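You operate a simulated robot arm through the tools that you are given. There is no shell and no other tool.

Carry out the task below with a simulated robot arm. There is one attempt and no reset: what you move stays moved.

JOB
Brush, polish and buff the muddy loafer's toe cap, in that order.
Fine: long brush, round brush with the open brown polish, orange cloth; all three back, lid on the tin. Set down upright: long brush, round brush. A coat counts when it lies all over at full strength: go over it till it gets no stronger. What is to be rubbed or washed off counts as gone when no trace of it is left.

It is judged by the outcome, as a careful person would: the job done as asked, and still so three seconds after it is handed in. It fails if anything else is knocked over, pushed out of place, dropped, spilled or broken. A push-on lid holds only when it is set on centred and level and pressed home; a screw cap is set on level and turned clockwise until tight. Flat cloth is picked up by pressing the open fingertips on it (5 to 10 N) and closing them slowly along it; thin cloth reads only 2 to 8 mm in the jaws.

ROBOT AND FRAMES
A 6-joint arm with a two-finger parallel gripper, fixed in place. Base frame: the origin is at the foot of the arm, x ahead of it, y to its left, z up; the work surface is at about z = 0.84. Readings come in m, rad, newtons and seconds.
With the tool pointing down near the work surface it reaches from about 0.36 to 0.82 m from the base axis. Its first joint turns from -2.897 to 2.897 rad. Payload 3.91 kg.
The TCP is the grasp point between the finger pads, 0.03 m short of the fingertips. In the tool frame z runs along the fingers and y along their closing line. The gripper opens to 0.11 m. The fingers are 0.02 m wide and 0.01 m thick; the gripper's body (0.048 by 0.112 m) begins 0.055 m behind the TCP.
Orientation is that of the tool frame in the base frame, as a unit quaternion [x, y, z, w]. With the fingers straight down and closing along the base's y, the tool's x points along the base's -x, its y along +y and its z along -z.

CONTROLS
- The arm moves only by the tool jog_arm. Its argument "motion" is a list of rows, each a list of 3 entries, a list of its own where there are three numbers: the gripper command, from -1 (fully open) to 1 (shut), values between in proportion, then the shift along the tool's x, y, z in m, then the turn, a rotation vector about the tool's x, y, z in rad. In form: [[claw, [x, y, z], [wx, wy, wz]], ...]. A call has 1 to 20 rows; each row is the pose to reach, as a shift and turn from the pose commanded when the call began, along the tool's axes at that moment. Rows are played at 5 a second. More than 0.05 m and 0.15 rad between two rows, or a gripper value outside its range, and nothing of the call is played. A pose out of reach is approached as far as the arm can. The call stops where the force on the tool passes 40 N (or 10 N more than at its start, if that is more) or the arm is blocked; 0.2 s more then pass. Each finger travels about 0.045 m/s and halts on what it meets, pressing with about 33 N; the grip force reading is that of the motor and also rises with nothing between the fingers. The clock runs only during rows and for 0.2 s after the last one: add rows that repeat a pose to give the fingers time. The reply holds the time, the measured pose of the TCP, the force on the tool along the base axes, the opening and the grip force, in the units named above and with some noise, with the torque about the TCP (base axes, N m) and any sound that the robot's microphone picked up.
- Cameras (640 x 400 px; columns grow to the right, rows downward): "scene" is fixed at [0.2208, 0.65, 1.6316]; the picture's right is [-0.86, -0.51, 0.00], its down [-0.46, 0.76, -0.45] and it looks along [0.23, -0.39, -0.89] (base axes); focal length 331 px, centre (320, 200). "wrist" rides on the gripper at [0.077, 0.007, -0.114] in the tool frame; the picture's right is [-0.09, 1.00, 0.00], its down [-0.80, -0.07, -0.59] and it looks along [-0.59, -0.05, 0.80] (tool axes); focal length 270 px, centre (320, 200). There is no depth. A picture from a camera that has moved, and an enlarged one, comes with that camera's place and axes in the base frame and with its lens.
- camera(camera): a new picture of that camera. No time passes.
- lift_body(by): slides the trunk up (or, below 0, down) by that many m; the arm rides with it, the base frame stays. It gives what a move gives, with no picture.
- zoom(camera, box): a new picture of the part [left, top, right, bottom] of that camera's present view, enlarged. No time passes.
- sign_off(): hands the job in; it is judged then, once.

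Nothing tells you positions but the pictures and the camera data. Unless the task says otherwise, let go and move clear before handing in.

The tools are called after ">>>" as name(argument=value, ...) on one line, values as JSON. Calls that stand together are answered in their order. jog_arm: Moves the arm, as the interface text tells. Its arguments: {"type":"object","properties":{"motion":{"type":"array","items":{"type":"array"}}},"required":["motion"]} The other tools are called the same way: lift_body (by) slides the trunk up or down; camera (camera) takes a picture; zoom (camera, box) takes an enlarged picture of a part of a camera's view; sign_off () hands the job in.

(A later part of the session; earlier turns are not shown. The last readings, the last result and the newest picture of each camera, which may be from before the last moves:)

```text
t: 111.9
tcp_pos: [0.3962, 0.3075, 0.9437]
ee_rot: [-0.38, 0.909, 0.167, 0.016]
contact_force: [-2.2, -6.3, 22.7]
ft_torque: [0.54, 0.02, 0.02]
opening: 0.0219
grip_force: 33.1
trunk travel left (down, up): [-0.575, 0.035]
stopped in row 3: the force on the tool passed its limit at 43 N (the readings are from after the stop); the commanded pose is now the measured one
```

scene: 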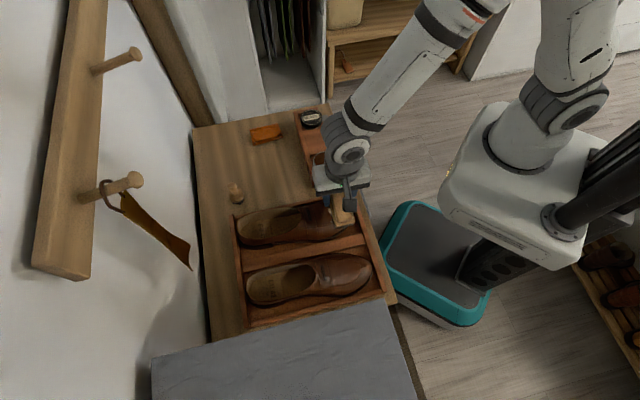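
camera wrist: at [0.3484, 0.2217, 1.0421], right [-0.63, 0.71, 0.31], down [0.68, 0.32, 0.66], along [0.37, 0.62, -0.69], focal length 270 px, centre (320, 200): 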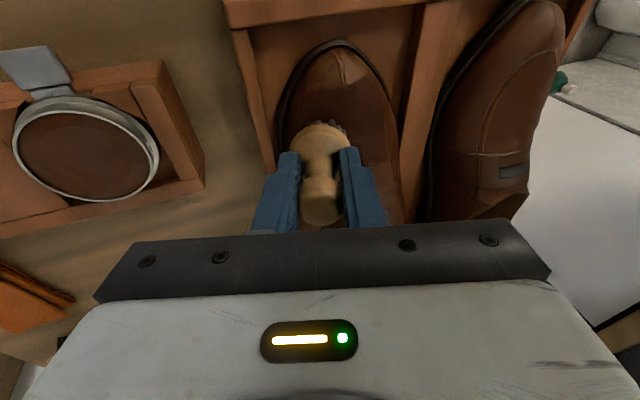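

>>> jog_arm(motion=[[1, [0, 0, -0.0015], [0, 0, 0]], [1, [0, 0, -0.0015], [0, 0, 0]]])

>>> zoom(camera="scene", box=[300, 180, 360, 220])

```text
t: 112.5
tcp_pos: [0.3977, 0.3065, 0.9434]
ee_rot: [-0.38, 0.909, 0.168, 0.014]
contact_force: [0.7, -5.5, 16.2]
ft_torque: [0.29, -0.14, -0.1]
opening: 0.0219
grip_force: 33.3
trunk travel left (down, up): [-0.575, 0.035]
```

```text
10.00 times, centred on (330, 200) of scene
camera zoom: at [0.2208, 0.65, 1.6316], right [-0.86, -0.51, 0.0], down [-0.46, 0.76, -0.45], along [0.23, -0.39, -0.89], focal length 3313 px, centre (220, 200)
```

zoom: 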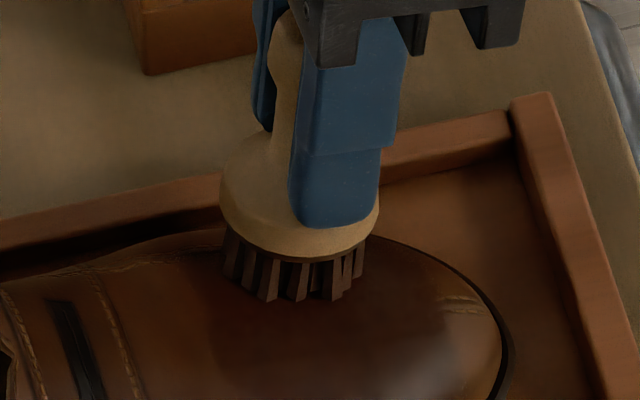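

>>> jog_arm(motion=[[1, [0.008, 0, -0.001], [0, 0, 0]], [1, [0.016, 0, -0.001], [0, 0, 0]], [1, [0.022, 0.003, 0], [0, 0, 0]], [1, [0.012, 0, -0.001], [0, 0, 0]], [1, [0, 0, -0.001], [0, 0, 0]], [1, [-0.01, 0, -0.001], [0, 0, 0]], [1, [-0.018, 0, 0], [0, 0, 0]], [1, [-0.008, 0, -0.001], [0, 0, 0]], [1, [0.004, 0, -0.001], [0, 0, 0]], [1, [0.016, 0, -0.001], [0, 0, 0]], [1, [0.022, 0.003, 0], [0, 0, 0]], [1, [0.01, 0, -0.001], [0, 0, 0]], [1, [0, 0, -0.001], [0, 0, 0]], [1, [-0.01, 0, -0.001], [0, 0, 0]], [1, [-0.018, 0, 0], [0, 0, 0]], [1, [-0.006, 0, -0.001], [0, 0, 0]], [1, [0.006, 0, -0.001], [0, 0, 0]], [1, [0.006, 0, -0.02], [0, 0, 0]], [1, [0.006, 0, -0.05], [0, 0, 0]]])

>>> zoom(camera="scene", box=[290, 180, 380, 240])

>>> zoom(camera="scene", box=[220, 180, 400, 320])

```text
t: 116.5
tcp_pos: [0.3985, 0.288, 0.9889]
ee_rot: [-0.38, 0.91, 0.167, 0.014]
contact_force: [0.2, 0.4, -0.4]
ft_torque: [0.03, -0.02, 0.01]
opening: 0.0217
grip_force: 33.1
trunk travel left (down, up): [-0.575, 0.035]
```

```text
6.67 times, centred on (335, 210) of scene
camera zoom: at [0.2208, 0.65, 1.6316], right [-0.86, -0.51, 0.0], down [-0.46, 0.76, -0.45], along [0.23, -0.39, -0.89], focal length 2209 px, centre (220, 133)
```

zoom: 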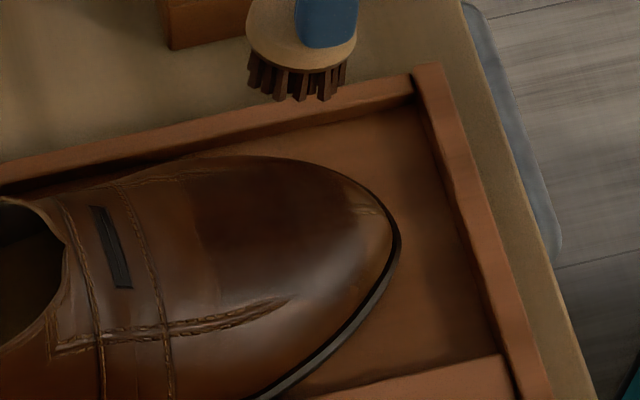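

```text
2.86 times, centred on (310, 250) of scene
camera zoom: at [0.2208, 0.65, 1.6316], right [-0.86, -0.51, 0.0], down [-0.46, 0.76, -0.45], along [0.23, -0.39, -0.89], focal length 947 px, centre (349, 57)
```

zoom: 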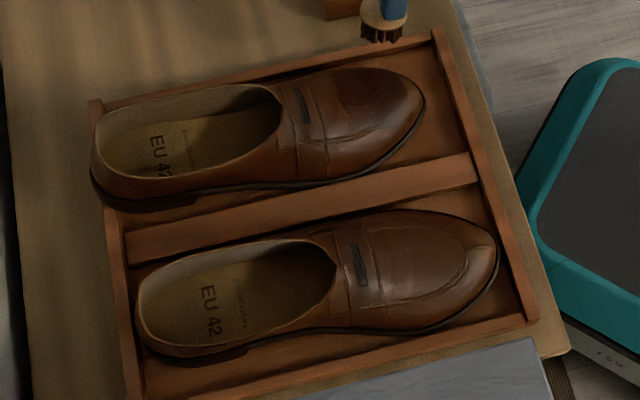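

The shoe has been creeping outward and its heel is now at or over the tray's back wall. I stop rubbing, level the tool and inspect the heel.

>>> jog_arm(motion=[[1, [0, 0, -0.03], [0.1, 0.05, 0]], [1, [-0.02, -0.02, -0.06], [0.2, 0.1, 0]], [1, [-0.05, -0.04, -0.08], [0.3, 0.15, 0]], [1, [-0.09, -0.05, -0.08], [0.3, 0.15, 0]], [1, [-0.12, -0.05, -0.08], [0.3, 0.15, 0]], [1, [-0.12, -0.05, -0.08], [0.3, 0.15, 0]]])

>>> camera(camera="wrist")

>>> zoom(camera="scene", box=[230, 190, 320, 260])

```text
t: 117.9
tcp_pos: [0.5262, 0.3133, 1.0677]
ee_rot: [-0.385, 0.923, 0.001, 0.003]
contact_force: [-0.3, -0.3, -0.1]
ft_torque: [0.0, -0.01, -0.02]
opening: 0.0217
grip_force: 32.9
trunk travel left (down, up): [-0.575, 0.035]
```

```text
taken
camera wrist: at [0.4665, 0.2622, 1.18], right [-0.65, 0.76, 0.0], down [0.61, 0.52, 0.6], along [0.46, 0.39, -0.8], focal length 270 px, centre (320, 200)
```

wrist: 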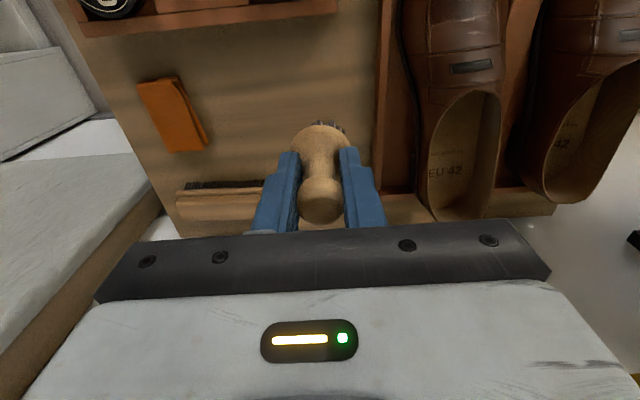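

```text
5.71 times, centred on (275, 225) of scene
camera zoom: at [0.2208, 0.65, 1.6316], right [-0.86, -0.51, 0.0], down [-0.46, 0.76, -0.45], along [0.23, -0.39, -0.89], focal length 1893 px, centre (577, 57)
```

zoom: 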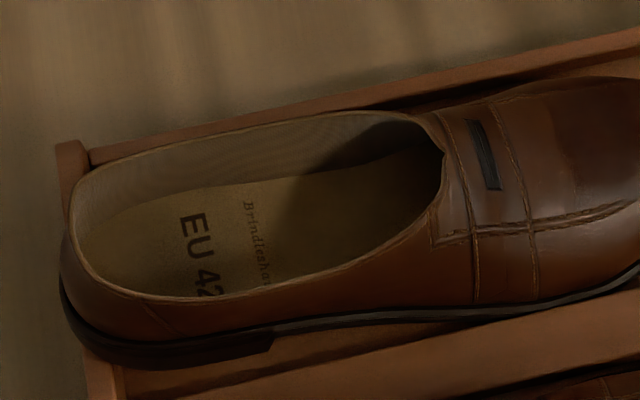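

>>> zoom(camera="scene", box=[308, 196, 352, 226])

>>> zoom(camera="scene", box=[220, 180, 400, 320])

```text
13.33 times, centred on (330, 211) of scene
camera zoom: at [0.2208, 0.65, 1.6316], right [-0.86, -0.51, 0.0], down [-0.46, 0.76, -0.45], along [0.23, -0.39, -0.89], focal length 4417 px, centre (187, 53)
```

zoom: 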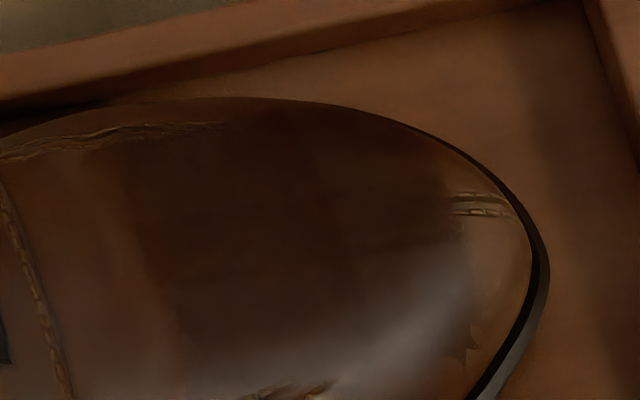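

```text
2.86 times, centred on (310, 250) of scene
camera zoom: at [0.2208, 0.65, 1.6316], right [-0.86, -0.51, 0.0], down [-0.46, 0.76, -0.45], along [0.23, -0.39, -0.89], focal length 947 px, centre (349, 57)
```

zoom: 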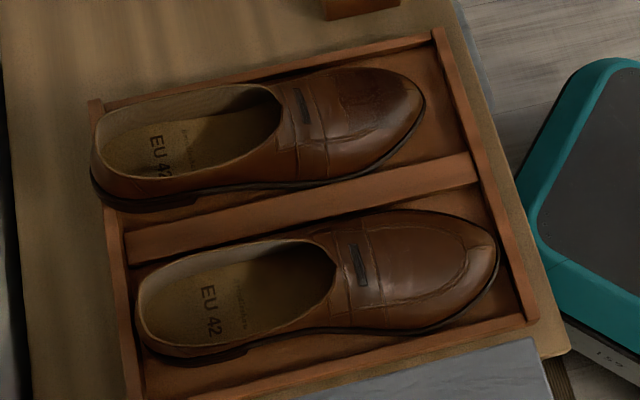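

The coat now has clear edges all round. I'll set the round brush back in its place for a moment so I can put the shoe right.

>>> jog_arm(motion=[[1, [-0.034, 0.0013, 0], [0, 0, 0]], [1, [-0.068, 0.0026, 0], [0, 0, 0]], [1, [-0.102, 0.004, 0], [0, 0, 0]], [1, [-0.1358, 0.0053, 0], [0, 0, 0]], [1, [-0.1358, 0.0053, 0.04], [0, 0, 0]], [1, [-0.1358, 0.0053, 0.08], [0, 0, 0]], [1, [-0.1358, 0.0053, 0.12], [0, 0, 0]], [1, [-0.1358, 0.0053, 0.15], [0, 0, 0]], [1, [-0.1358, 0.0053, 0.16], [0, 0, 0]], [1, [-0.1358, 0.0053, 0.16], [0, 0, 0]]])

>>> zoom(camera="scene", box=[205, 165, 265, 210])

```text
t: 120.1
tcp_pos: [0.6188, 0.4132, 0.9077]
ee_rot: [-0.385, 0.923, 0.0, 0.002]
contact_force: [0.8, 0.2, -1.8]
ft_torque: [0.01, 0.0, 0.0]
opening: 0.0217
grip_force: 33.0
trunk travel left (down, up): [-0.575, 0.035]
```

```text
8.89 times, centred on (235, 188) of scene
camera zoom: at [0.2208, 0.65, 1.6316], right [-0.86, -0.51, 0.0], down [-0.46, 0.76, -0.45], along [0.23, -0.39, -0.89], focal length 2945 px, centre (1076, 311)
```

zoom: 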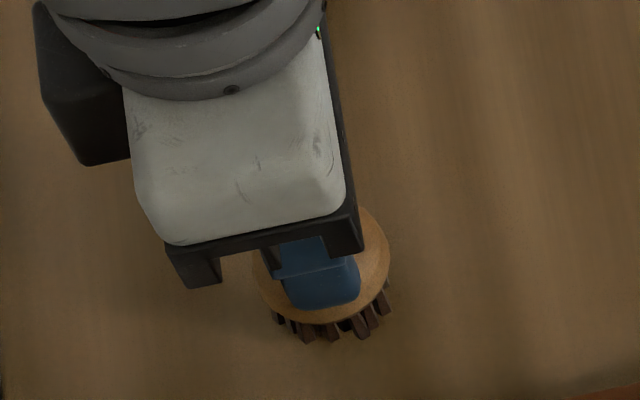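

>>> jog_arm(motion=[[1, [0, 0, 0.003], [0, 0, 0]], [1, [0, 0, 0.006], [0, 0, 0]], [1, [0, 0, 0.008], [0, 0, 0]], [1, [0, 0, 0.009], [0, 0, 0]], [1, [0, 0, 0.009], [0, 0, 0]]])

```text
t: 121.3
tcp_pos: [0.6205, 0.4132, 0.8996]
ee_rot: [-0.385, 0.923, 0.001, 0.002]
contact_force: [0.4, -0.4, -0.4]
ft_torque: [0.0, 0.0, 0.0]
opening: 0.0215
grip_force: 33.0
trunk travel left (down, up): [-0.575, 0.035]
```

>>> jog_arm(motion=[[1, [0, 0, 0.001], [0, 0, 0]], [1, [0, 0, 0.002], [0, 0, 0]], [1, [0, 0, 0.003], [0, 0, 0]], [1, [0, 0, 0.003], [0, 0, 0]]])

```text
t: 122.3
tcp_pos: [0.6197, 0.4123, 0.8993]
ee_rot: [-0.385, 0.923, 0.001, 0.005]
contact_force: [-0.3, -0.7, 17.7]
ft_torque: [-0.15, 0.2, -0.03]
opening: 0.0214
grip_force: 33.1
trunk travel left (down, up): [-0.575, 0.035]
```

>>> jog_arm(motion=[[1, [0, 0, -0.002], [0, 0, 0]], [0.5, [0, 0, -0.002], [0, 0, 0]], [0.3, [0, 0, -0.002], [0, 0, 0]], [0.1, [0, 0, -0.002], [0, 0, 0]], [-0.1, [0, 0, -0.002], [0, 0, 0]], [-0.3, [0, 0, -0.002], [0, 0, 0]], [-0.3, [0, 0, -0.002], [0, 0, 0]]])

>>> camera(camera="wrist")

```text
t: 123.9
tcp_pos: [0.6198, 0.4139, 0.8987]
ee_rot: [-0.385, 0.923, 0.0, 0.002]
contact_force: [-0.5, -0.5, 0.0]
ft_torque: [-0.02, 0.0, 0.01]
opening: 0.0714
grip_force: 0.0
trunk travel left (down, up): [-0.575, 0.035]
```

```text
taken
camera wrist: at [0.5591, 0.363, 1.0107], right [-0.65, 0.76, 0.0], down [0.61, 0.52, 0.6], along [0.46, 0.39, -0.8], focal length 270 px, centre (320, 200)
```

wrist: 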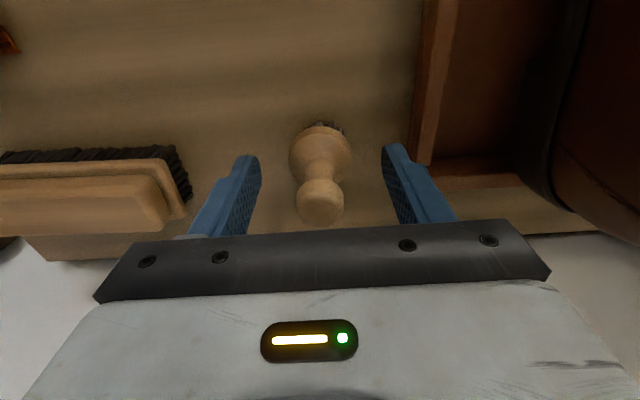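

>>> jog_arm(motion=[[-0.3, [0, 0, -0.03], [0, 0, 0]], [-0.3, [0, 0, -0.07], [0, 0, 0]], [-0.3, [0, 0, -0.11], [0, 0, 0]], [-0.3, [0, 0, -0.15], [0, 0, 0]], [-0.3, [0.035, 0.035, -0.16], [0, 0, 0]], [-0.3, [0.06, 0.07, -0.16], [0, 0, 0]], [-0.3, [0.06, 0.1, -0.16], [0, 0, 0]], [-0.3, [0.06, 0.1, -0.16], [0, 0, 0]]])

>>> camera(camera="wrist")

>>> zoom(camera="wrist", box=[240, 60, 440, 230])

>>> zoom(camera="scene", box=[205, 165, 265, 210])

```text
refused: row 5 steps farther than a row can; nothing moved
```

```text
taken
camera wrist: at [0.5591, 0.363, 1.0107], right [-0.65, 0.76, 0.0], down [0.61, 0.52, 0.6], along [0.46, 0.39, -0.8], focal length 270 px, centre (320, 200)
```

wrist: 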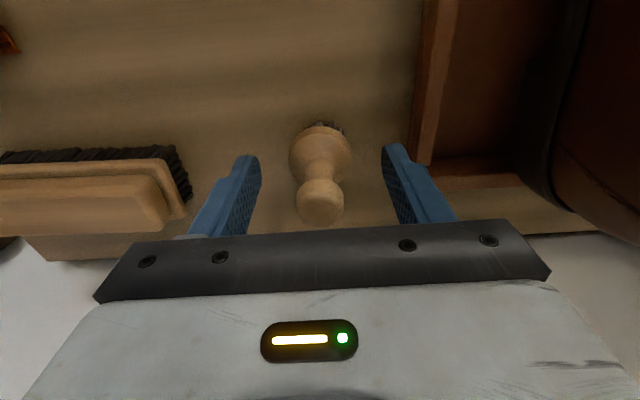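

```text
2.35 times, centred on (340, 145) of wrist
camera zoom: at [0.5591, 0.363, 1.0107], right [-0.65, 0.76, 0.0], down [0.61, 0.52, 0.6], along [0.46, 0.39, -0.8], focal length 636 px, centre (273, 329)
```

zoom: 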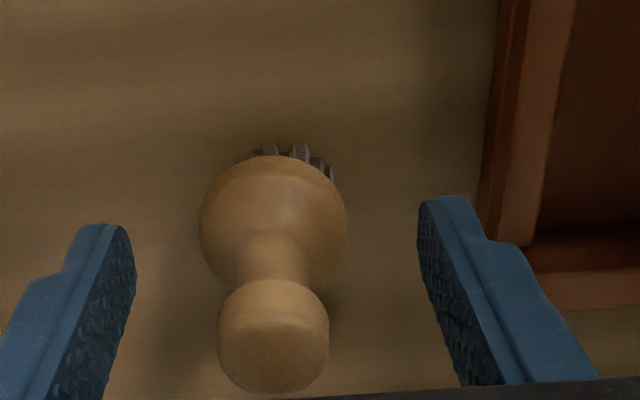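

```text
8.89 times, centred on (235, 188) of scene
camera zoom: at [0.2208, 0.65, 1.6316], right [-0.86, -0.51, 0.0], down [-0.46, 0.76, -0.45], along [0.23, -0.39, -0.89], focal length 2945 px, centre (1076, 311)
```

zoom: 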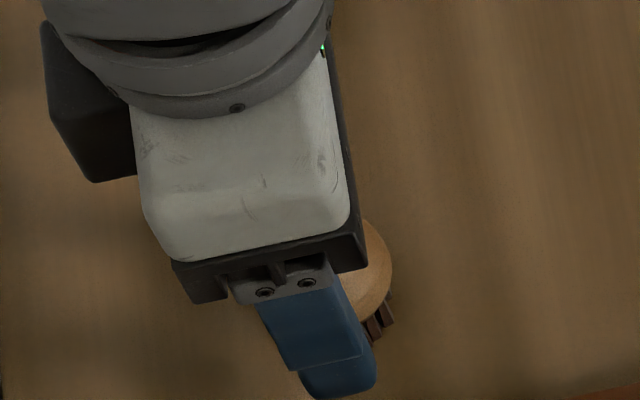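

>>> jog_arm(motion=[[-0.3, [0, 0, -0.03], [0, 0, 0]], [-0.3, [0, 0, -0.07], [0, 0, 0]], [-0.3, [0, 0, -0.11], [0, 0, 0]], [-0.3, [0, 0, -0.15], [0, 0, 0]], [-0.3, [0.03, 0.035, -0.16], [0, 0, 0]], [-0.3, [0.06, 0.07, -0.16], [0, 0, 0]], [-0.3, [0.06, 0.1, -0.16], [0, 0, 0]], [-0.3, [0.06, 0.1, -0.16], [0, 0, 0]]])

>>> camera(camera="wrist")

>>> zoom(camera="wrist", box=[240, 40, 440, 240])

>>> zoom(camera="scene", box=[205, 165, 265, 210])

```text
t: 125.7
tcp_pos: [0.506, 0.4395, 1.0597]
ee_rot: [-0.385, 0.923, -0.001, 0.002]
contact_force: [0.6, 0.5, 0.1]
ft_torque: [0.0, 0.01, -0.03]
opening: 0.0714
grip_force: 0.1
trunk travel left (down, up): [-0.575, 0.035]
```

```text
taken
camera wrist: at [0.4466, 0.3892, 1.1716], right [-0.65, 0.76, 0.0], down [0.61, 0.52, 0.6], along [0.46, 0.39, -0.8], focal length 270 px, centre (320, 200)
```

wrist: 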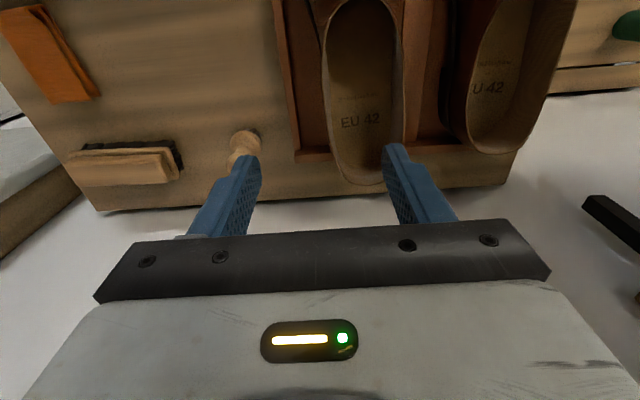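

```text
2.00 times, centred on (340, 140) of wrist
camera zoom: at [0.4466, 0.3892, 1.1716], right [-0.65, 0.76, 0.0], down [0.61, 0.52, 0.6], along [0.46, 0.39, -0.8], focal length 541 px, centre (280, 320)
```

zoom: 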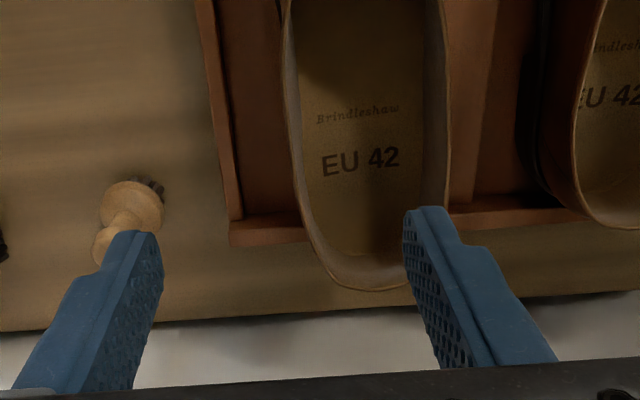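

```text
8.89 times, centred on (235, 188) of scene
camera zoom: at [0.2208, 0.65, 1.6316], right [-0.86, -0.51, 0.0], down [-0.46, 0.76, -0.45], along [0.23, -0.39, -0.89], focal length 2945 px, centre (1076, 311)
```

zoom: 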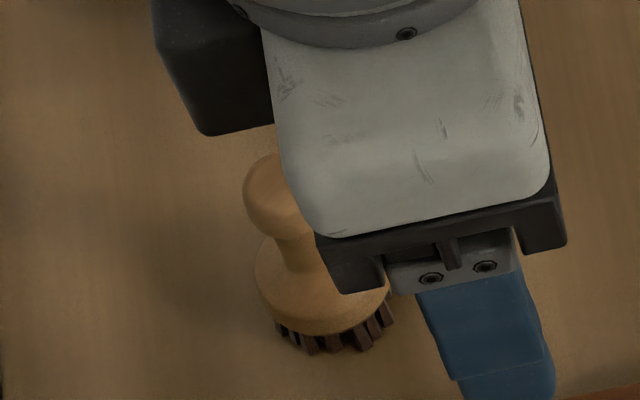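

The shoe's heel overhangs the tray's back wall by about 2 cm. I'll turn the gripper, pinch the heel counter's rim at about (0.530, 0.514, 0.954), lift it slightly and draw the shoe back.

>>> jog_arm(motion=[[-0.3, [0, 0, -0.02], [0, 0, 0.147]], [-0.3, [-0.01, 0.005, -0.02], [0, 0, 0.295]], [-0.3, [-0.02, 0.01, -0.02], [0, 0, 0.442]], [-0.3, [-0.03, 0.015, -0.02], [0, 0, 0.59]], [-0.3, [-0.04, 0.02, -0.02], [0, 0, 0.737]], [-0.3, [-0.05, 0.025, -0.02], [0, 0, 0.885]], [-0.3, [-0.06, 0.03, -0.02], [0, 0, 1.032]], [-0.3, [-0.0695, 0.035, -0.02], [0, 0, 1.18]], [-0.3, [-0.0695, 0.035, -0.02], [0, 0, 1.327]], [-0.3, [-0.0695, 0.035, -0.02], [0, 0, 1.475]], [-0.3, [-0.0695, 0.035, -0.02], [0, 0, 1.6]], [-0.3, [-0.0695, 0.035, -0.02], [0, 0, 1.6]]])

>>> camera(camera="wrist")

>>> zoom(camera="scene", box=[200, 150, 320, 260])

```text
t: 128.3
tcp_pos: [0.5294, 0.5145, 1.0774]
ee_rot: [0.395, 0.919, 0.003, 0.002]
contact_force: [0.2, -0.7, 0.2]
ft_torque: [-0.02, -0.03, -0.01]
opening: 0.0712
grip_force: 0.0
trunk travel left (down, up): [-0.575, 0.035]
```

```text
taken
camera wrist: at [0.4803, 0.5749, 1.1905], right [0.78, 0.62, 0.0], down [0.5, -0.63, 0.59], along [0.37, -0.46, -0.8], focal length 270 px, centre (320, 200)
```

wrist: 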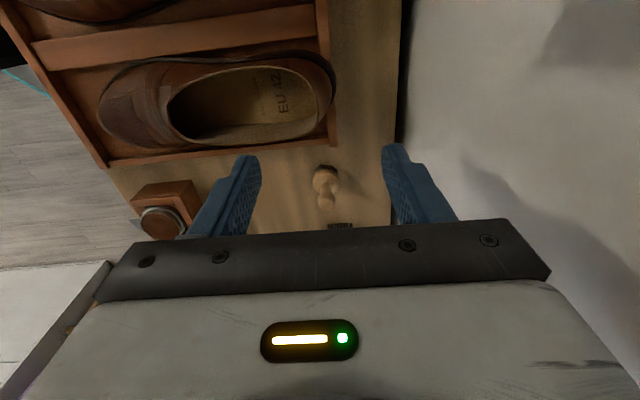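

```text
3.64 times, centred on (260, 205) of scene
camera zoom: at [0.2208, 0.65, 1.6316], right [-0.86, -0.51, 0.0], down [-0.46, 0.76, -0.45], along [0.23, -0.39, -0.89], focal length 1205 px, centre (538, 182)
```

zoom: 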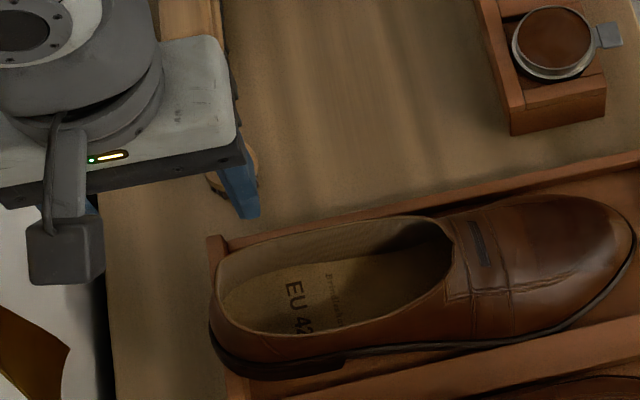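

>>> zoom(camera="wrist", box=[240, 30, 360, 170])

```text
2.86 times, centred on (300, 100) of wrist
camera zoom: at [0.4803, 0.5749, 1.1905], right [0.78, 0.62, 0.0], down [0.5, -0.63, 0.59], along [0.37, -0.46, -0.8], focal length 772 px, centre (377, 486)
```

zoom: 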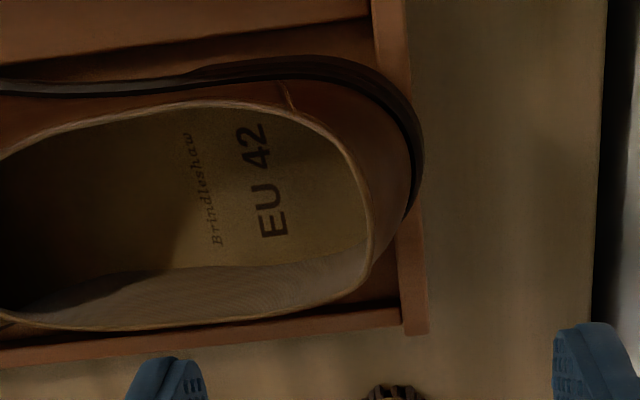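

>>> jog_arm(motion=[[-0.3, [0, 0.003, 0.04], [0, 0, 0]], [-0.3, [0, 0.003, 0.08], [0, 0, 0]], [-0.3, [0, 0.003, 0.105], [0, 0, 0]], [-0.3, [0, 0.003, 0.115], [0, 0, 0]], [-0.3, [0, 0.003, 0.115], [0, 0, 0]]])

>>> camera(camera="wrist")

>>> zoom(camera="scene", box=[200, 170, 300, 260])

```text
t: 129.5
tcp_pos: [0.5311, 0.5162, 0.9641]
ee_rot: [0.394, 0.919, 0.002, 0.002]
contact_force: [0.1, 0.3, 0.7]
ft_torque: [0.01, -0.02, -0.03]
opening: 0.0714
grip_force: 0.1
trunk travel left (down, up): [-0.575, 0.035]
```

```text
taken
camera wrist: at [0.4819, 0.5765, 1.0759], right [0.78, 0.62, 0.0], down [0.5, -0.63, 0.59], along [0.37, -0.46, -0.8], focal length 270 px, centre (320, 200)
```

wrist: 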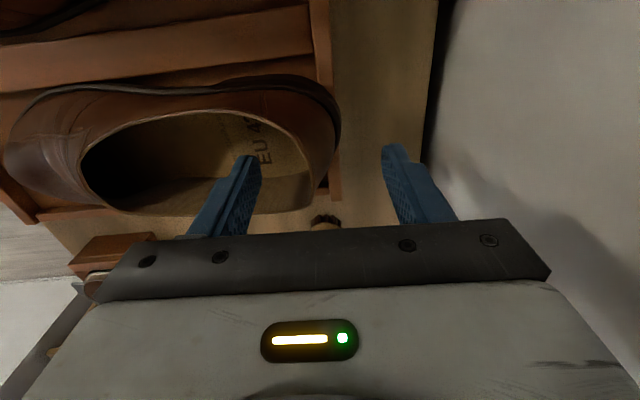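

```text
4.44 times, centred on (250, 215) of scene
camera zoom: at [0.2208, 0.65, 1.6316], right [-0.86, -0.51, 0.0], down [-0.46, 0.76, -0.45], along [0.23, -0.39, -0.89], focal length 1472 px, centre (631, 133)
```

zoom: 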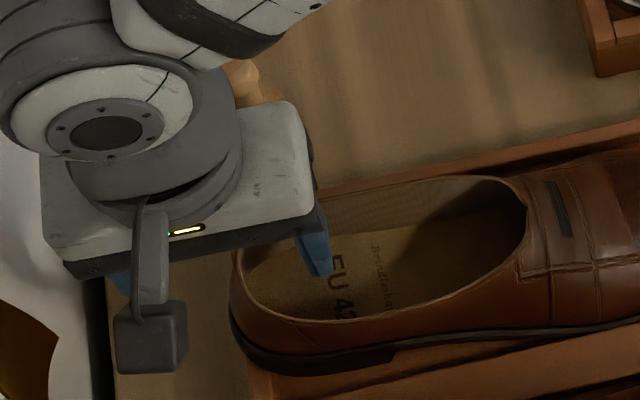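

>>> jog_arm(motion=[[0.2, [0, 0, 0], [0, 0, 0]], [0.5, [0, 0, 0], [0, 0, 0]], [0.7, [0, 0, 0], [0, 0, 0]], [0.9, [0, 0, 0], [0, 0, 0]], [1, [0, 0, 0], [0, 0, 0]], [1, [0, 0, 0], [0, 0, 0]], [1, [0, 0, 0], [0, 0, 0]]])

>>> camera(camera="wrist")

```text
t: 131.1
tcp_pos: [0.5312, 0.5163, 0.9631]
ee_rot: [0.394, 0.919, 0.003, 0.003]
contact_force: [1.0, 1.6, 3.7]
ft_torque: [0.5, -0.36, 0.18]
opening: 0.0224
grip_force: 33.5
trunk travel left (down, up): [-0.575, 0.035]
```

```text
taken
camera wrist: at [0.4818, 0.5766, 1.0767], right [0.78, 0.62, 0.01], down [0.5, -0.63, 0.59], along [0.37, -0.46, -0.8], focal length 270 px, centre (320, 200)
```

wrist: 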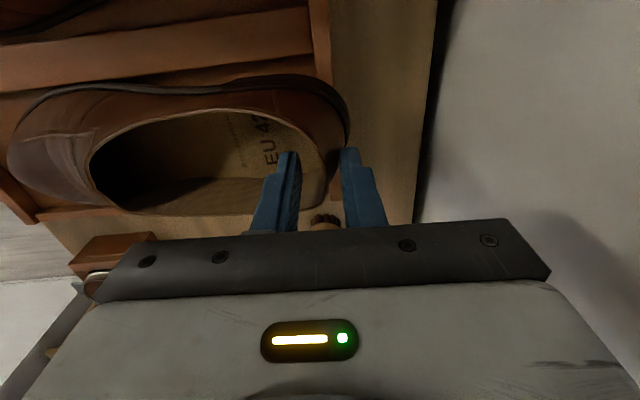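

>>> jog_arm(motion=[[1, [0, 0, -0.006], [0, 0, 0]], [1, [0, 0, -0.012], [0, 0, 0]], [1, [0, 0, -0.016], [0, 0, 0]], [1, [0, -0.006, -0.016], [0, 0, 0]], [1, [0, -0.012, -0.016], [0, 0, 0]], [1, [0, -0.018, -0.016], [0, 0, 0]], [1, [0, -0.025, -0.016], [0, 0, 0]], [1, [0, -0.025, -0.016], [0, 0, 0]]])

>>> camera(camera="wrist")

>>> zoom(camera="scene", box=[220, 180, 400, 320])

```text
t: 132.9
tcp_pos: [0.513, 0.4992, 0.9774]
ee_rot: [0.394, 0.919, 0.002, 0.002]
contact_force: [-0.2, -0.3, -3.5]
ft_torque: [0.29, -0.31, 0.0]
opening: 0.0192
grip_force: 32.6
trunk travel left (down, up): [-0.575, 0.035]
```

```text
taken
camera wrist: at [0.4642, 0.56, 1.0909], right [0.78, 0.62, 0.0], down [0.5, -0.63, 0.59], along [0.37, -0.46, -0.8], focal length 270 px, centre (320, 200)
```

wrist: 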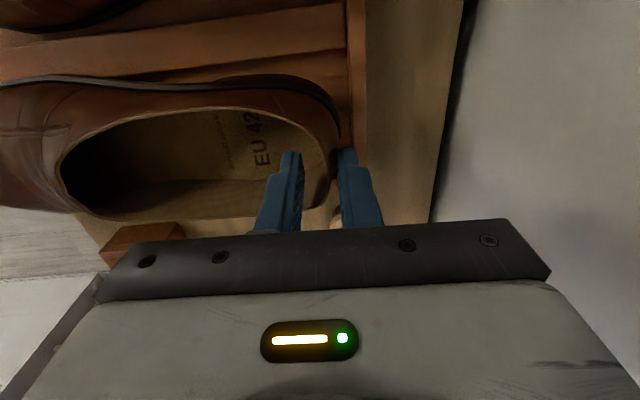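

```text
2.86 times, centred on (310, 250) of scene
camera zoom: at [0.2208, 0.65, 1.6316], right [-0.86, -0.51, 0.0], down [-0.46, 0.76, -0.45], along [0.23, -0.39, -0.89], focal length 947 px, centre (349, 57)
```

zoom: 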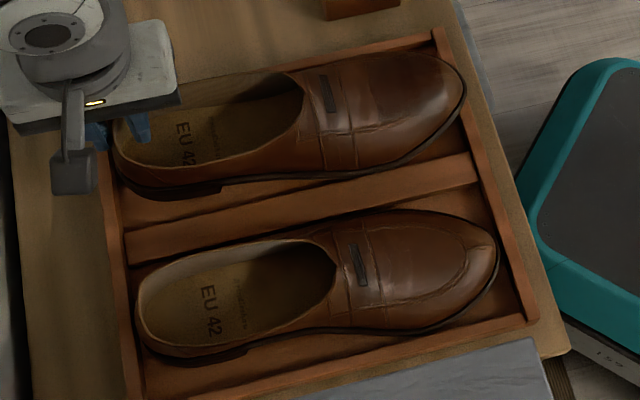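

Overshot by about 1 cm; I'll shift it back outward 11 mm and set the heel down gently.

>>> jog_arm(motion=[[1, [0, 0.005, 0], [0, 0, 0]], [1, [0, 0.011, 0], [0, 0, 0]], [1, [0, 0.011, 0.006], [0, 0, 0]], [1, [0, 0.011, 0.011], [0, 0, 0]], [1, [0, 0.011, 0.014], [0, 0, 0]], [1, [0, 0.011, 0.014], [0, 0, 0]]])

>>> zoom(camera="scene", box=[220, 180, 400, 320])

```text
t: 134.3
tcp_pos: [0.5223, 0.5074, 0.9646]
ee_rot: [0.394, 0.919, 0.002, 0.001]
contact_force: [0.5, 0.3, -3.8]
ft_torque: [0.29, -0.33, -0.02]
opening: 0.0191
grip_force: 33.5
trunk travel left (down, up): [-0.575, 0.035]
```

```text
2.86 times, centred on (310, 250) of scene
camera zoom: at [0.2208, 0.65, 1.6316], right [-0.86, -0.51, 0.0], down [-0.46, 0.76, -0.45], along [0.23, -0.39, -0.89], focal length 947 px, centre (349, 57)
```

zoom: 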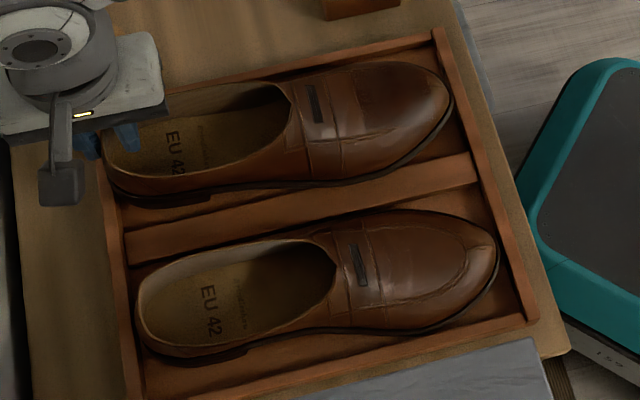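

>>> jog_arm(motion=[[1, [0, 0, 0], [0, 0, 0.025]], [1, [0, 0, 0], [0, 0, 0.05]], [1, [0, 0, 0.002], [0, 0, 0.05]], [1, [0, 0, 0.004], [0, 0, 0.05]], [1, [0, 0, 0.004], [0, 0, 0.05]]])

>>> zoom(camera="scene", box=[220, 180, 400, 320])

>>> zoom(camera="scene", box=[290, 190, 380, 250])

```text
t: 135.5
tcp_pos: [0.5215, 0.5076, 0.9607]
ee_rot: [0.416, 0.909, 0.001, 0.0]
contact_force: [-0.7, 0.2, -3.0]
ft_torque: [0.29, -0.36, -0.02]
opening: 0.0187
grip_force: 33.2
trunk travel left (down, up): [-0.575, 0.035]
```

```text
2.86 times, centred on (310, 250) of scene
camera zoom: at [0.2208, 0.65, 1.6316], right [-0.86, -0.51, 0.0], down [-0.46, 0.76, -0.45], along [0.23, -0.39, -0.89], focal length 947 px, centre (349, 57)
```

zoom: 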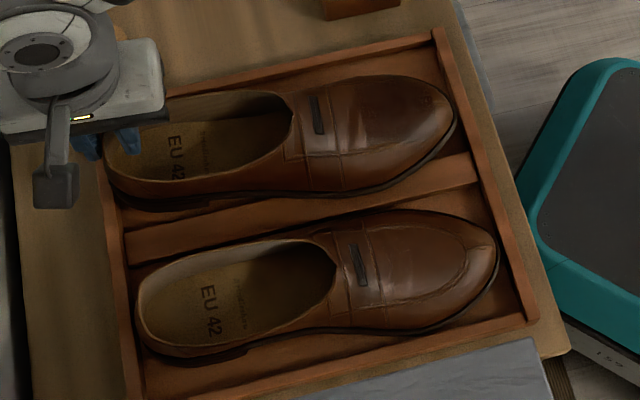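

```text
6.67 times, centred on (335, 220) of scene
camera zoom: at [0.2208, 0.65, 1.6316], right [-0.86, -0.51, 0.0], down [-0.46, 0.76, -0.45], along [0.23, -0.39, -0.89], focal length 2209 px, centre (220, 67)
```

zoom: 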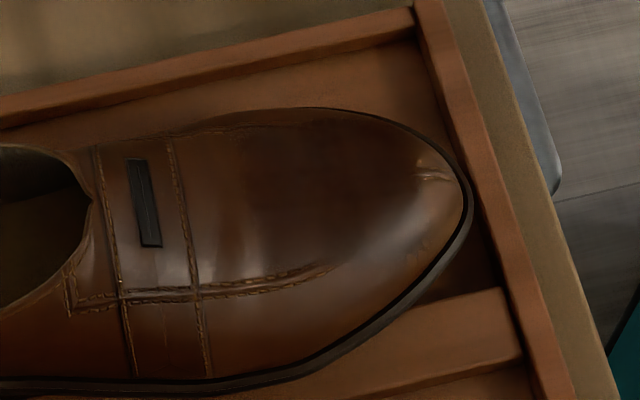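

>>> camera(camera="wrist")

>>> zoom(camera="scene", box=[225, 190, 365, 275])

```text
taken
camera wrist: at [0.4754, 0.5698, 1.0732], right [0.81, 0.58, 0.0], down [0.47, -0.65, 0.59], along [0.35, -0.48, -0.8], focal length 270 px, centre (320, 200)
```

wrist: 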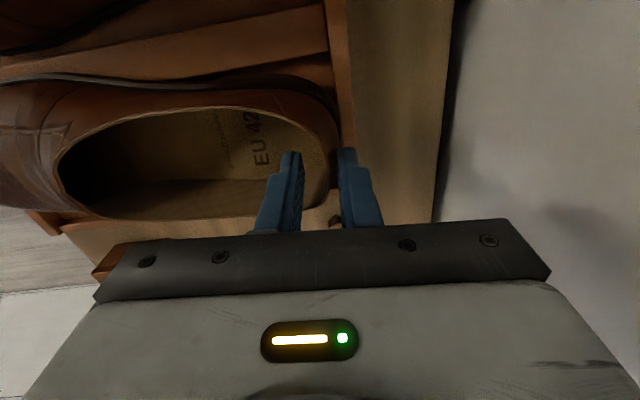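

```text
4.57 times, centred on (295, 232) of scene
camera zoom: at [0.2208, 0.65, 1.6316], right [-0.86, -0.51, 0.0], down [-0.46, 0.76, -0.45], along [0.23, -0.39, -0.89], focal length 1514 px, centre (434, 51)
```

zoom: 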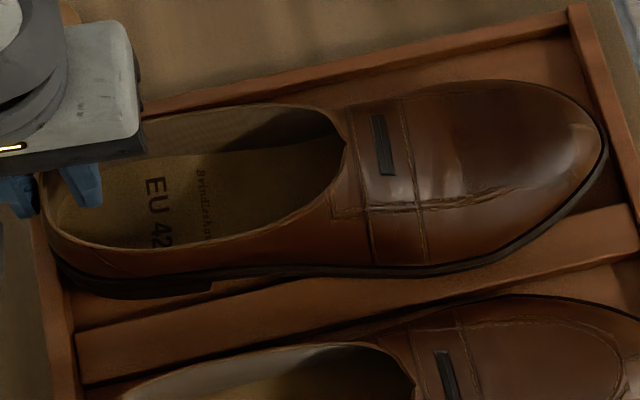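

>>> jog_arm(motion=[[1, [-0.01, 0, 0], [0, 0, 0]], [1, [-0.02, 0, 0], [0, 0, 0]], [1, [-0.02, 0, 0.006], [0, 0, 0]], [1, [-0.02, 0, 0.012], [0, 0, 0]], [1, [-0.02, 0, 0.012], [0, 0, 0]]])

>>> zoom(camera="scene", box=[220, 180, 400, 320])

>>> camera(camera="wrist")

```text
t: 136.7
tcp_pos: [0.5345, 0.4909, 0.9474]
ee_rot: [0.416, 0.909, 0.001, 0.001]
contact_force: [-0.5, 0.1, -2.7]
ft_torque: [0.26, -0.33, 0.01]
opening: 0.0187
grip_force: 33.2
trunk travel left (down, up): [-0.575, 0.035]
```

```text
2.86 times, centred on (310, 250) of scene
camera zoom: at [0.2208, 0.65, 1.6316], right [-0.86, -0.51, 0.0], down [-0.46, 0.76, -0.45], along [0.23, -0.39, -0.89], focal length 947 px, centre (349, 57)
```

zoom: 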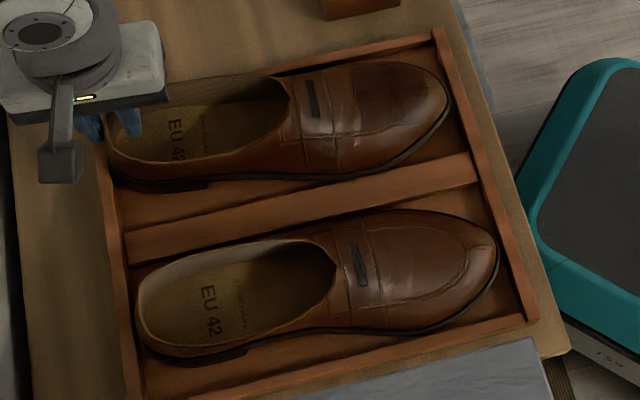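

```text
taken
camera wrist: at [0.4887, 0.5544, 1.0613], right [0.81, 0.58, 0.0], down [0.47, -0.65, 0.59], along [0.35, -0.48, -0.8], focal length 270 px, centre (320, 200)
```

wrist: 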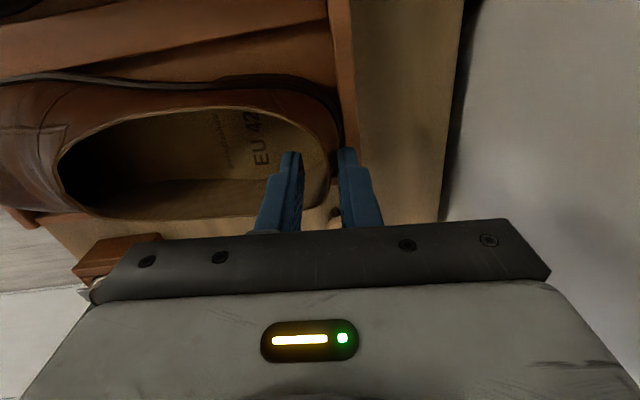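

>>> jog_arm(motion=[[1, [0, -0.003, 0.003], [0, 0, 0]], [1, [0, -0.003, 0.006], [0, 0, 0]], [1, [0, -0.003, 0.009], [0, 0, 0]], [1, [0, -0.003, 0.009], [0, 0, 0]]])

>>> zoom(camera="scene", box=[220, 180, 400, 320])

```text
t: 137.7
tcp_pos: [0.5327, 0.4907, 0.941]
ee_rot: [0.416, 0.909, 0.003, 0.002]
contact_force: [3.9, -0.1, 5.0]
ft_torque: [0.17, 0.02, 0.05]
opening: 0.0186
grip_force: 33.1
trunk travel left (down, up): [-0.575, 0.035]
```

```text
2.86 times, centred on (310, 250) of scene
camera zoom: at [0.2208, 0.65, 1.6316], right [-0.86, -0.51, 0.0], down [-0.46, 0.76, -0.45], along [0.23, -0.39, -0.89], focal length 947 px, centre (349, 57)
```

zoom: 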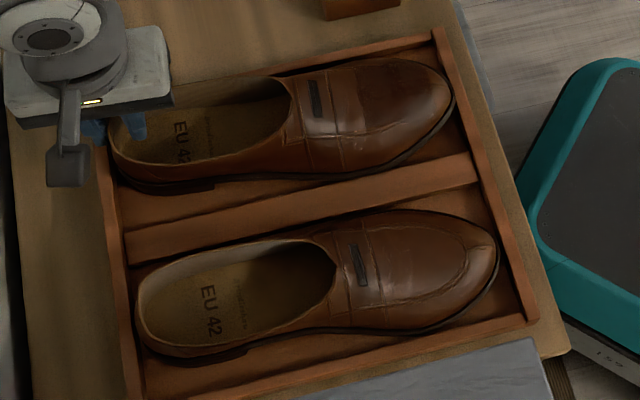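

>>> jog_arm(motion=[[0.6, [0, 0, 0], [0, 0, 0]], [0.4, [0, 0, 0], [0, 0, 0]], [0.2, [0, 0, 0], [0, 0, 0]], [0.0, [0, 0, 0], [0, 0, 0]], [0.0, [0, 0, 0], [0, 0, 0]], [0.0, [0, 0, -0.03], [0, 0, 0]], [0.0, [0, 0, -0.07], [0, 0, 0]], [0.0, [0, 0, -0.1], [0, 0, 0]], [0.0, [0, 0, -0.1], [0, 0, 0]]])

>>> zoom(camera="scene", box=[220, 180, 400, 320])

>>> camera(camera="wrist")

```text
t: 139.7
tcp_pos: [0.5326, 0.4893, 1.0396]
ee_rot: [0.417, 0.909, 0.001, 0.001]
contact_force: [-0.2, 0.4, 0.2]
ft_torque: [-0.01, -0.01, 0.0]
opening: 0.055
grip_force: 0.0
trunk travel left (down, up): [-0.575, 0.035]
```

```text
2.86 times, centred on (310, 250) of scene
camera zoom: at [0.2208, 0.65, 1.6316], right [-0.86, -0.51, 0.0], down [-0.46, 0.76, -0.45], along [0.23, -0.39, -0.89], focal length 947 px, centre (349, 57)
```

zoom: 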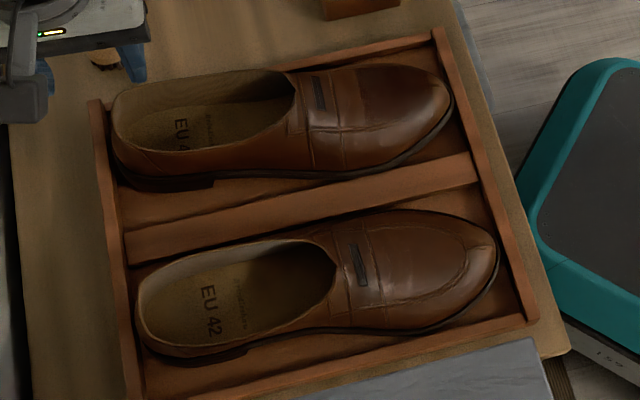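

```text
taken
camera wrist: at [0.4871, 0.5512, 1.1526], right [0.81, 0.58, 0.0], down [0.47, -0.65, 0.59], along [0.35, -0.48, -0.8], focal length 270 px, centre (320, 200)
```

wrist: 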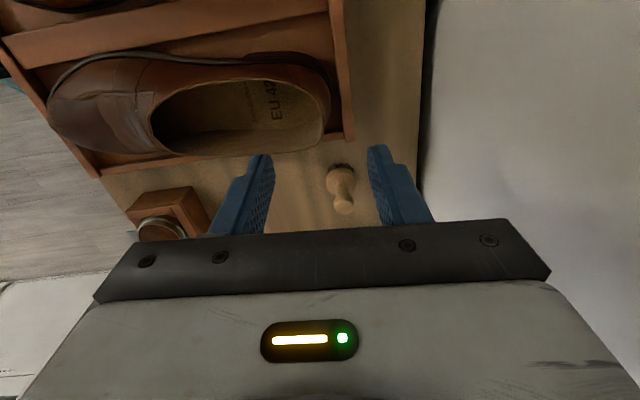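

>>> zoom(camera="wrist", box=[40, 20, 370, 200])

>>> zoom(camera="scene", box=[240, 185, 390, 265])

```text
1.94 times, centred on (205, 110) of wrist
camera zoom: at [0.4871, 0.5512, 1.1526], right [0.81, 0.58, 0.0], down [0.47, -0.65, 0.59], along [0.35, -0.48, -0.8], focal length 524 px, centre (543, 374)
```

zoom: 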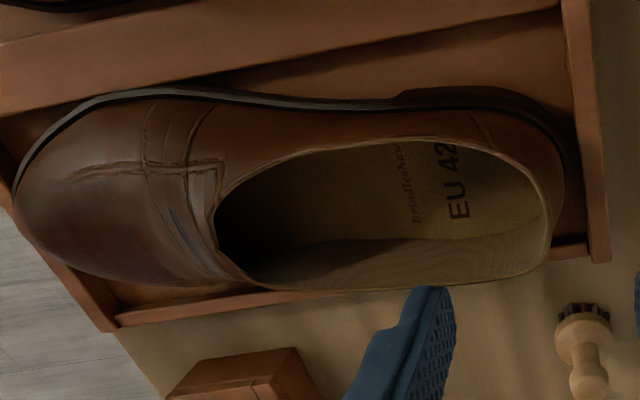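

```text
4.27 times, centred on (315, 225) of scene
camera zoom: at [0.2208, 0.65, 1.6316], right [-0.86, -0.51, 0.0], down [-0.46, 0.76, -0.45], along [0.23, -0.39, -0.89], focal length 1414 px, centre (341, 93)
```

zoom: 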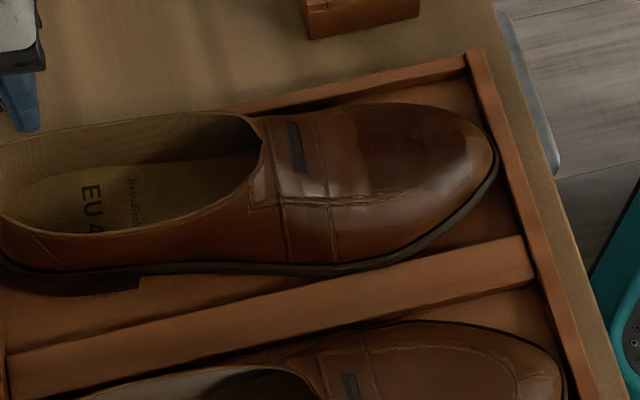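

The shoe is back inside the tray with the heel on the floor, but turned ~4° (heel too far left). I'll put the closed fingers inside the heel opening and nudge it back to the right.

>>> jog_arm(motion=[[0.5, [0, -0.02, 0], [0, 0, 0]], [1, [0, -0.04, 0], [0, 0, 0]], [1, [0, -0.04, 0], [0, 0, 0]], [1, [0, -0.04, 0], [0, 0, 0]], [1, [0, -0.04, 0.04], [0, 0, 0]], [1, [0, -0.04, 0.07], [0, 0, 0]], [1, [0, -0.04, 0.07], [0, 0, 0]]])

>>> camera(camera="wrist")

>>> zoom(camera="scene", box=[220, 170, 340, 260])

```text
t: 141.3
tcp_pos: [0.5021, 0.4634, 0.9696]
ee_rot: [0.416, 0.909, 0.002, 0.001]
contact_force: [0.7, -0.2, -0.4]
ft_torque: [-0.01, 0.0, 0.0]
opening: 0.0
grip_force: 33.7
trunk travel left (down, up): [-0.575, 0.035]
```

```text
taken
camera wrist: at [0.4562, 0.5255, 1.0827], right [0.81, 0.58, 0.01], down [0.47, -0.65, 0.59], along [0.35, -0.48, -0.8], focal length 270 px, centre (320, 200)
```

wrist: 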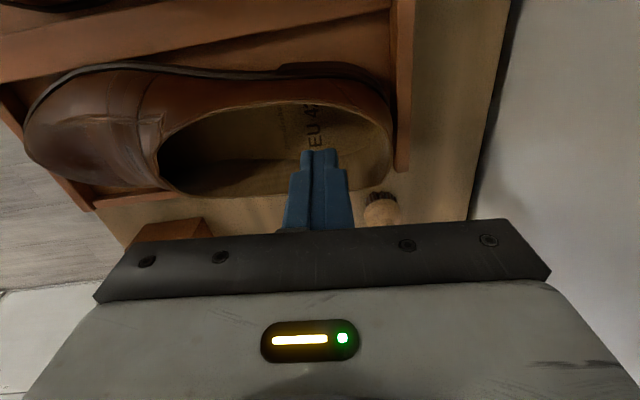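

```text
4.44 times, centred on (280, 215) of scene
camera zoom: at [0.2208, 0.65, 1.6316], right [-0.86, -0.51, 0.0], down [-0.46, 0.76, -0.45], along [0.23, -0.39, -0.89], focal length 1472 px, centre (498, 133)
```

zoom: 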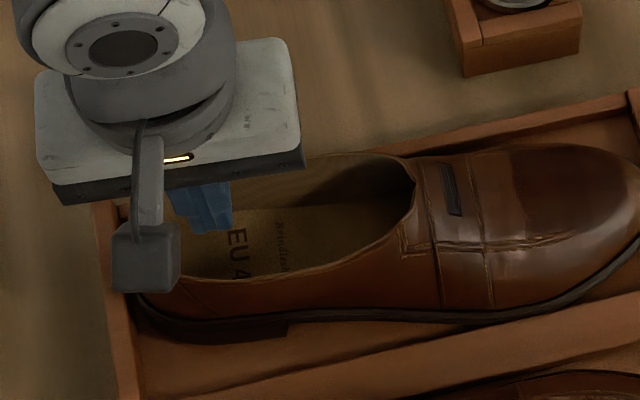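

>>> jog_arm(motion=[[1, [0.004, 0, 0.015], [0, 0, 0]], [1, [0.004, 0, 0.03], [0, 0, 0]], [1, [0.01, 0, 0.03], [0, 0, 0]], [1, [0.014, 0, 0.03], [0, 0, 0]], [1, [0.014, 0, 0.03], [0, 0, 0]]])

>>> camera(camera="wrist")

```text
t: 142.5
tcp_pos: [0.4946, 0.4738, 0.9393]
ee_rot: [0.417, 0.909, 0.003, 0.001]
contact_force: [0.5, -0.4, -0.5]
ft_torque: [0.01, 0.01, 0.01]
opening: 0.0
grip_force: 32.1
trunk travel left (down, up): [-0.575, 0.035]
```

```text
taken
camera wrist: at [0.4477, 0.5367, 1.0521], right [0.81, 0.58, 0.0], down [0.47, -0.65, 0.59], along [0.35, -0.48, -0.8], focal length 270 px, centre (320, 200)
```

wrist: 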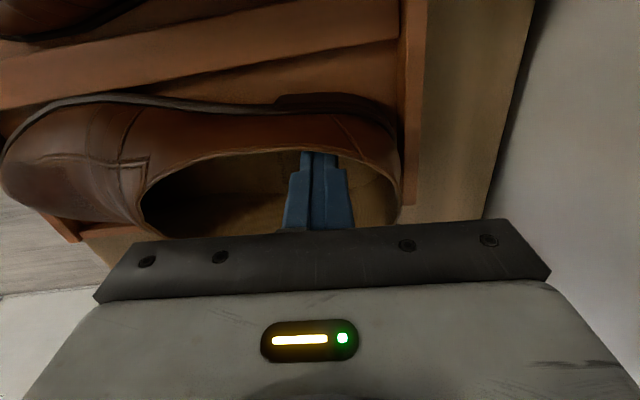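

>>> jog_arm(motion=[[1, [0.004, 0, 0], [0, 0, 0]], [1, [0.008, 0, 0], [0, 0, 0]], [1, [0.012, 0, 0], [0, 0, 0]], [1, [0.012, 0, 0], [0, 0, 0]]])

>>> camera(camera="wrist")

>>> zoom(camera="scene", box=[220, 180, 400, 320])

```text
t: 143.5
tcp_pos: [0.4858, 0.4835, 0.9401]
ee_rot: [0.417, 0.909, 0.002, 0.001]
contact_force: [0.6, -1.0, 0.4]
ft_torque: [0.0, 0.0, 0.01]
opening: 0.0002
grip_force: 33.2
trunk travel left (down, up): [-0.575, 0.035]
```

```text
taken
camera wrist: at [0.4389, 0.546, 1.0529], right [0.81, 0.58, 0.0], down [0.47, -0.65, 0.59], along [0.35, -0.48, -0.8], focal length 270 px, centre (320, 200)
```

wrist: 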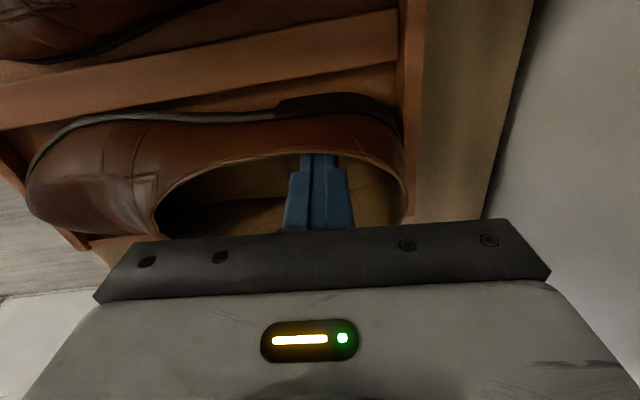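

```text
2.86 times, centred on (310, 250) of scene
camera zoom: at [0.2208, 0.65, 1.6316], right [-0.86, -0.51, 0.0], down [-0.46, 0.76, -0.45], along [0.23, -0.39, -0.89], focal length 947 px, centre (349, 57)
```

zoom: 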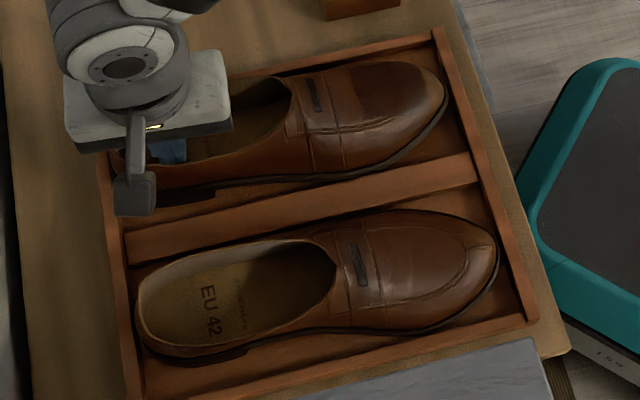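

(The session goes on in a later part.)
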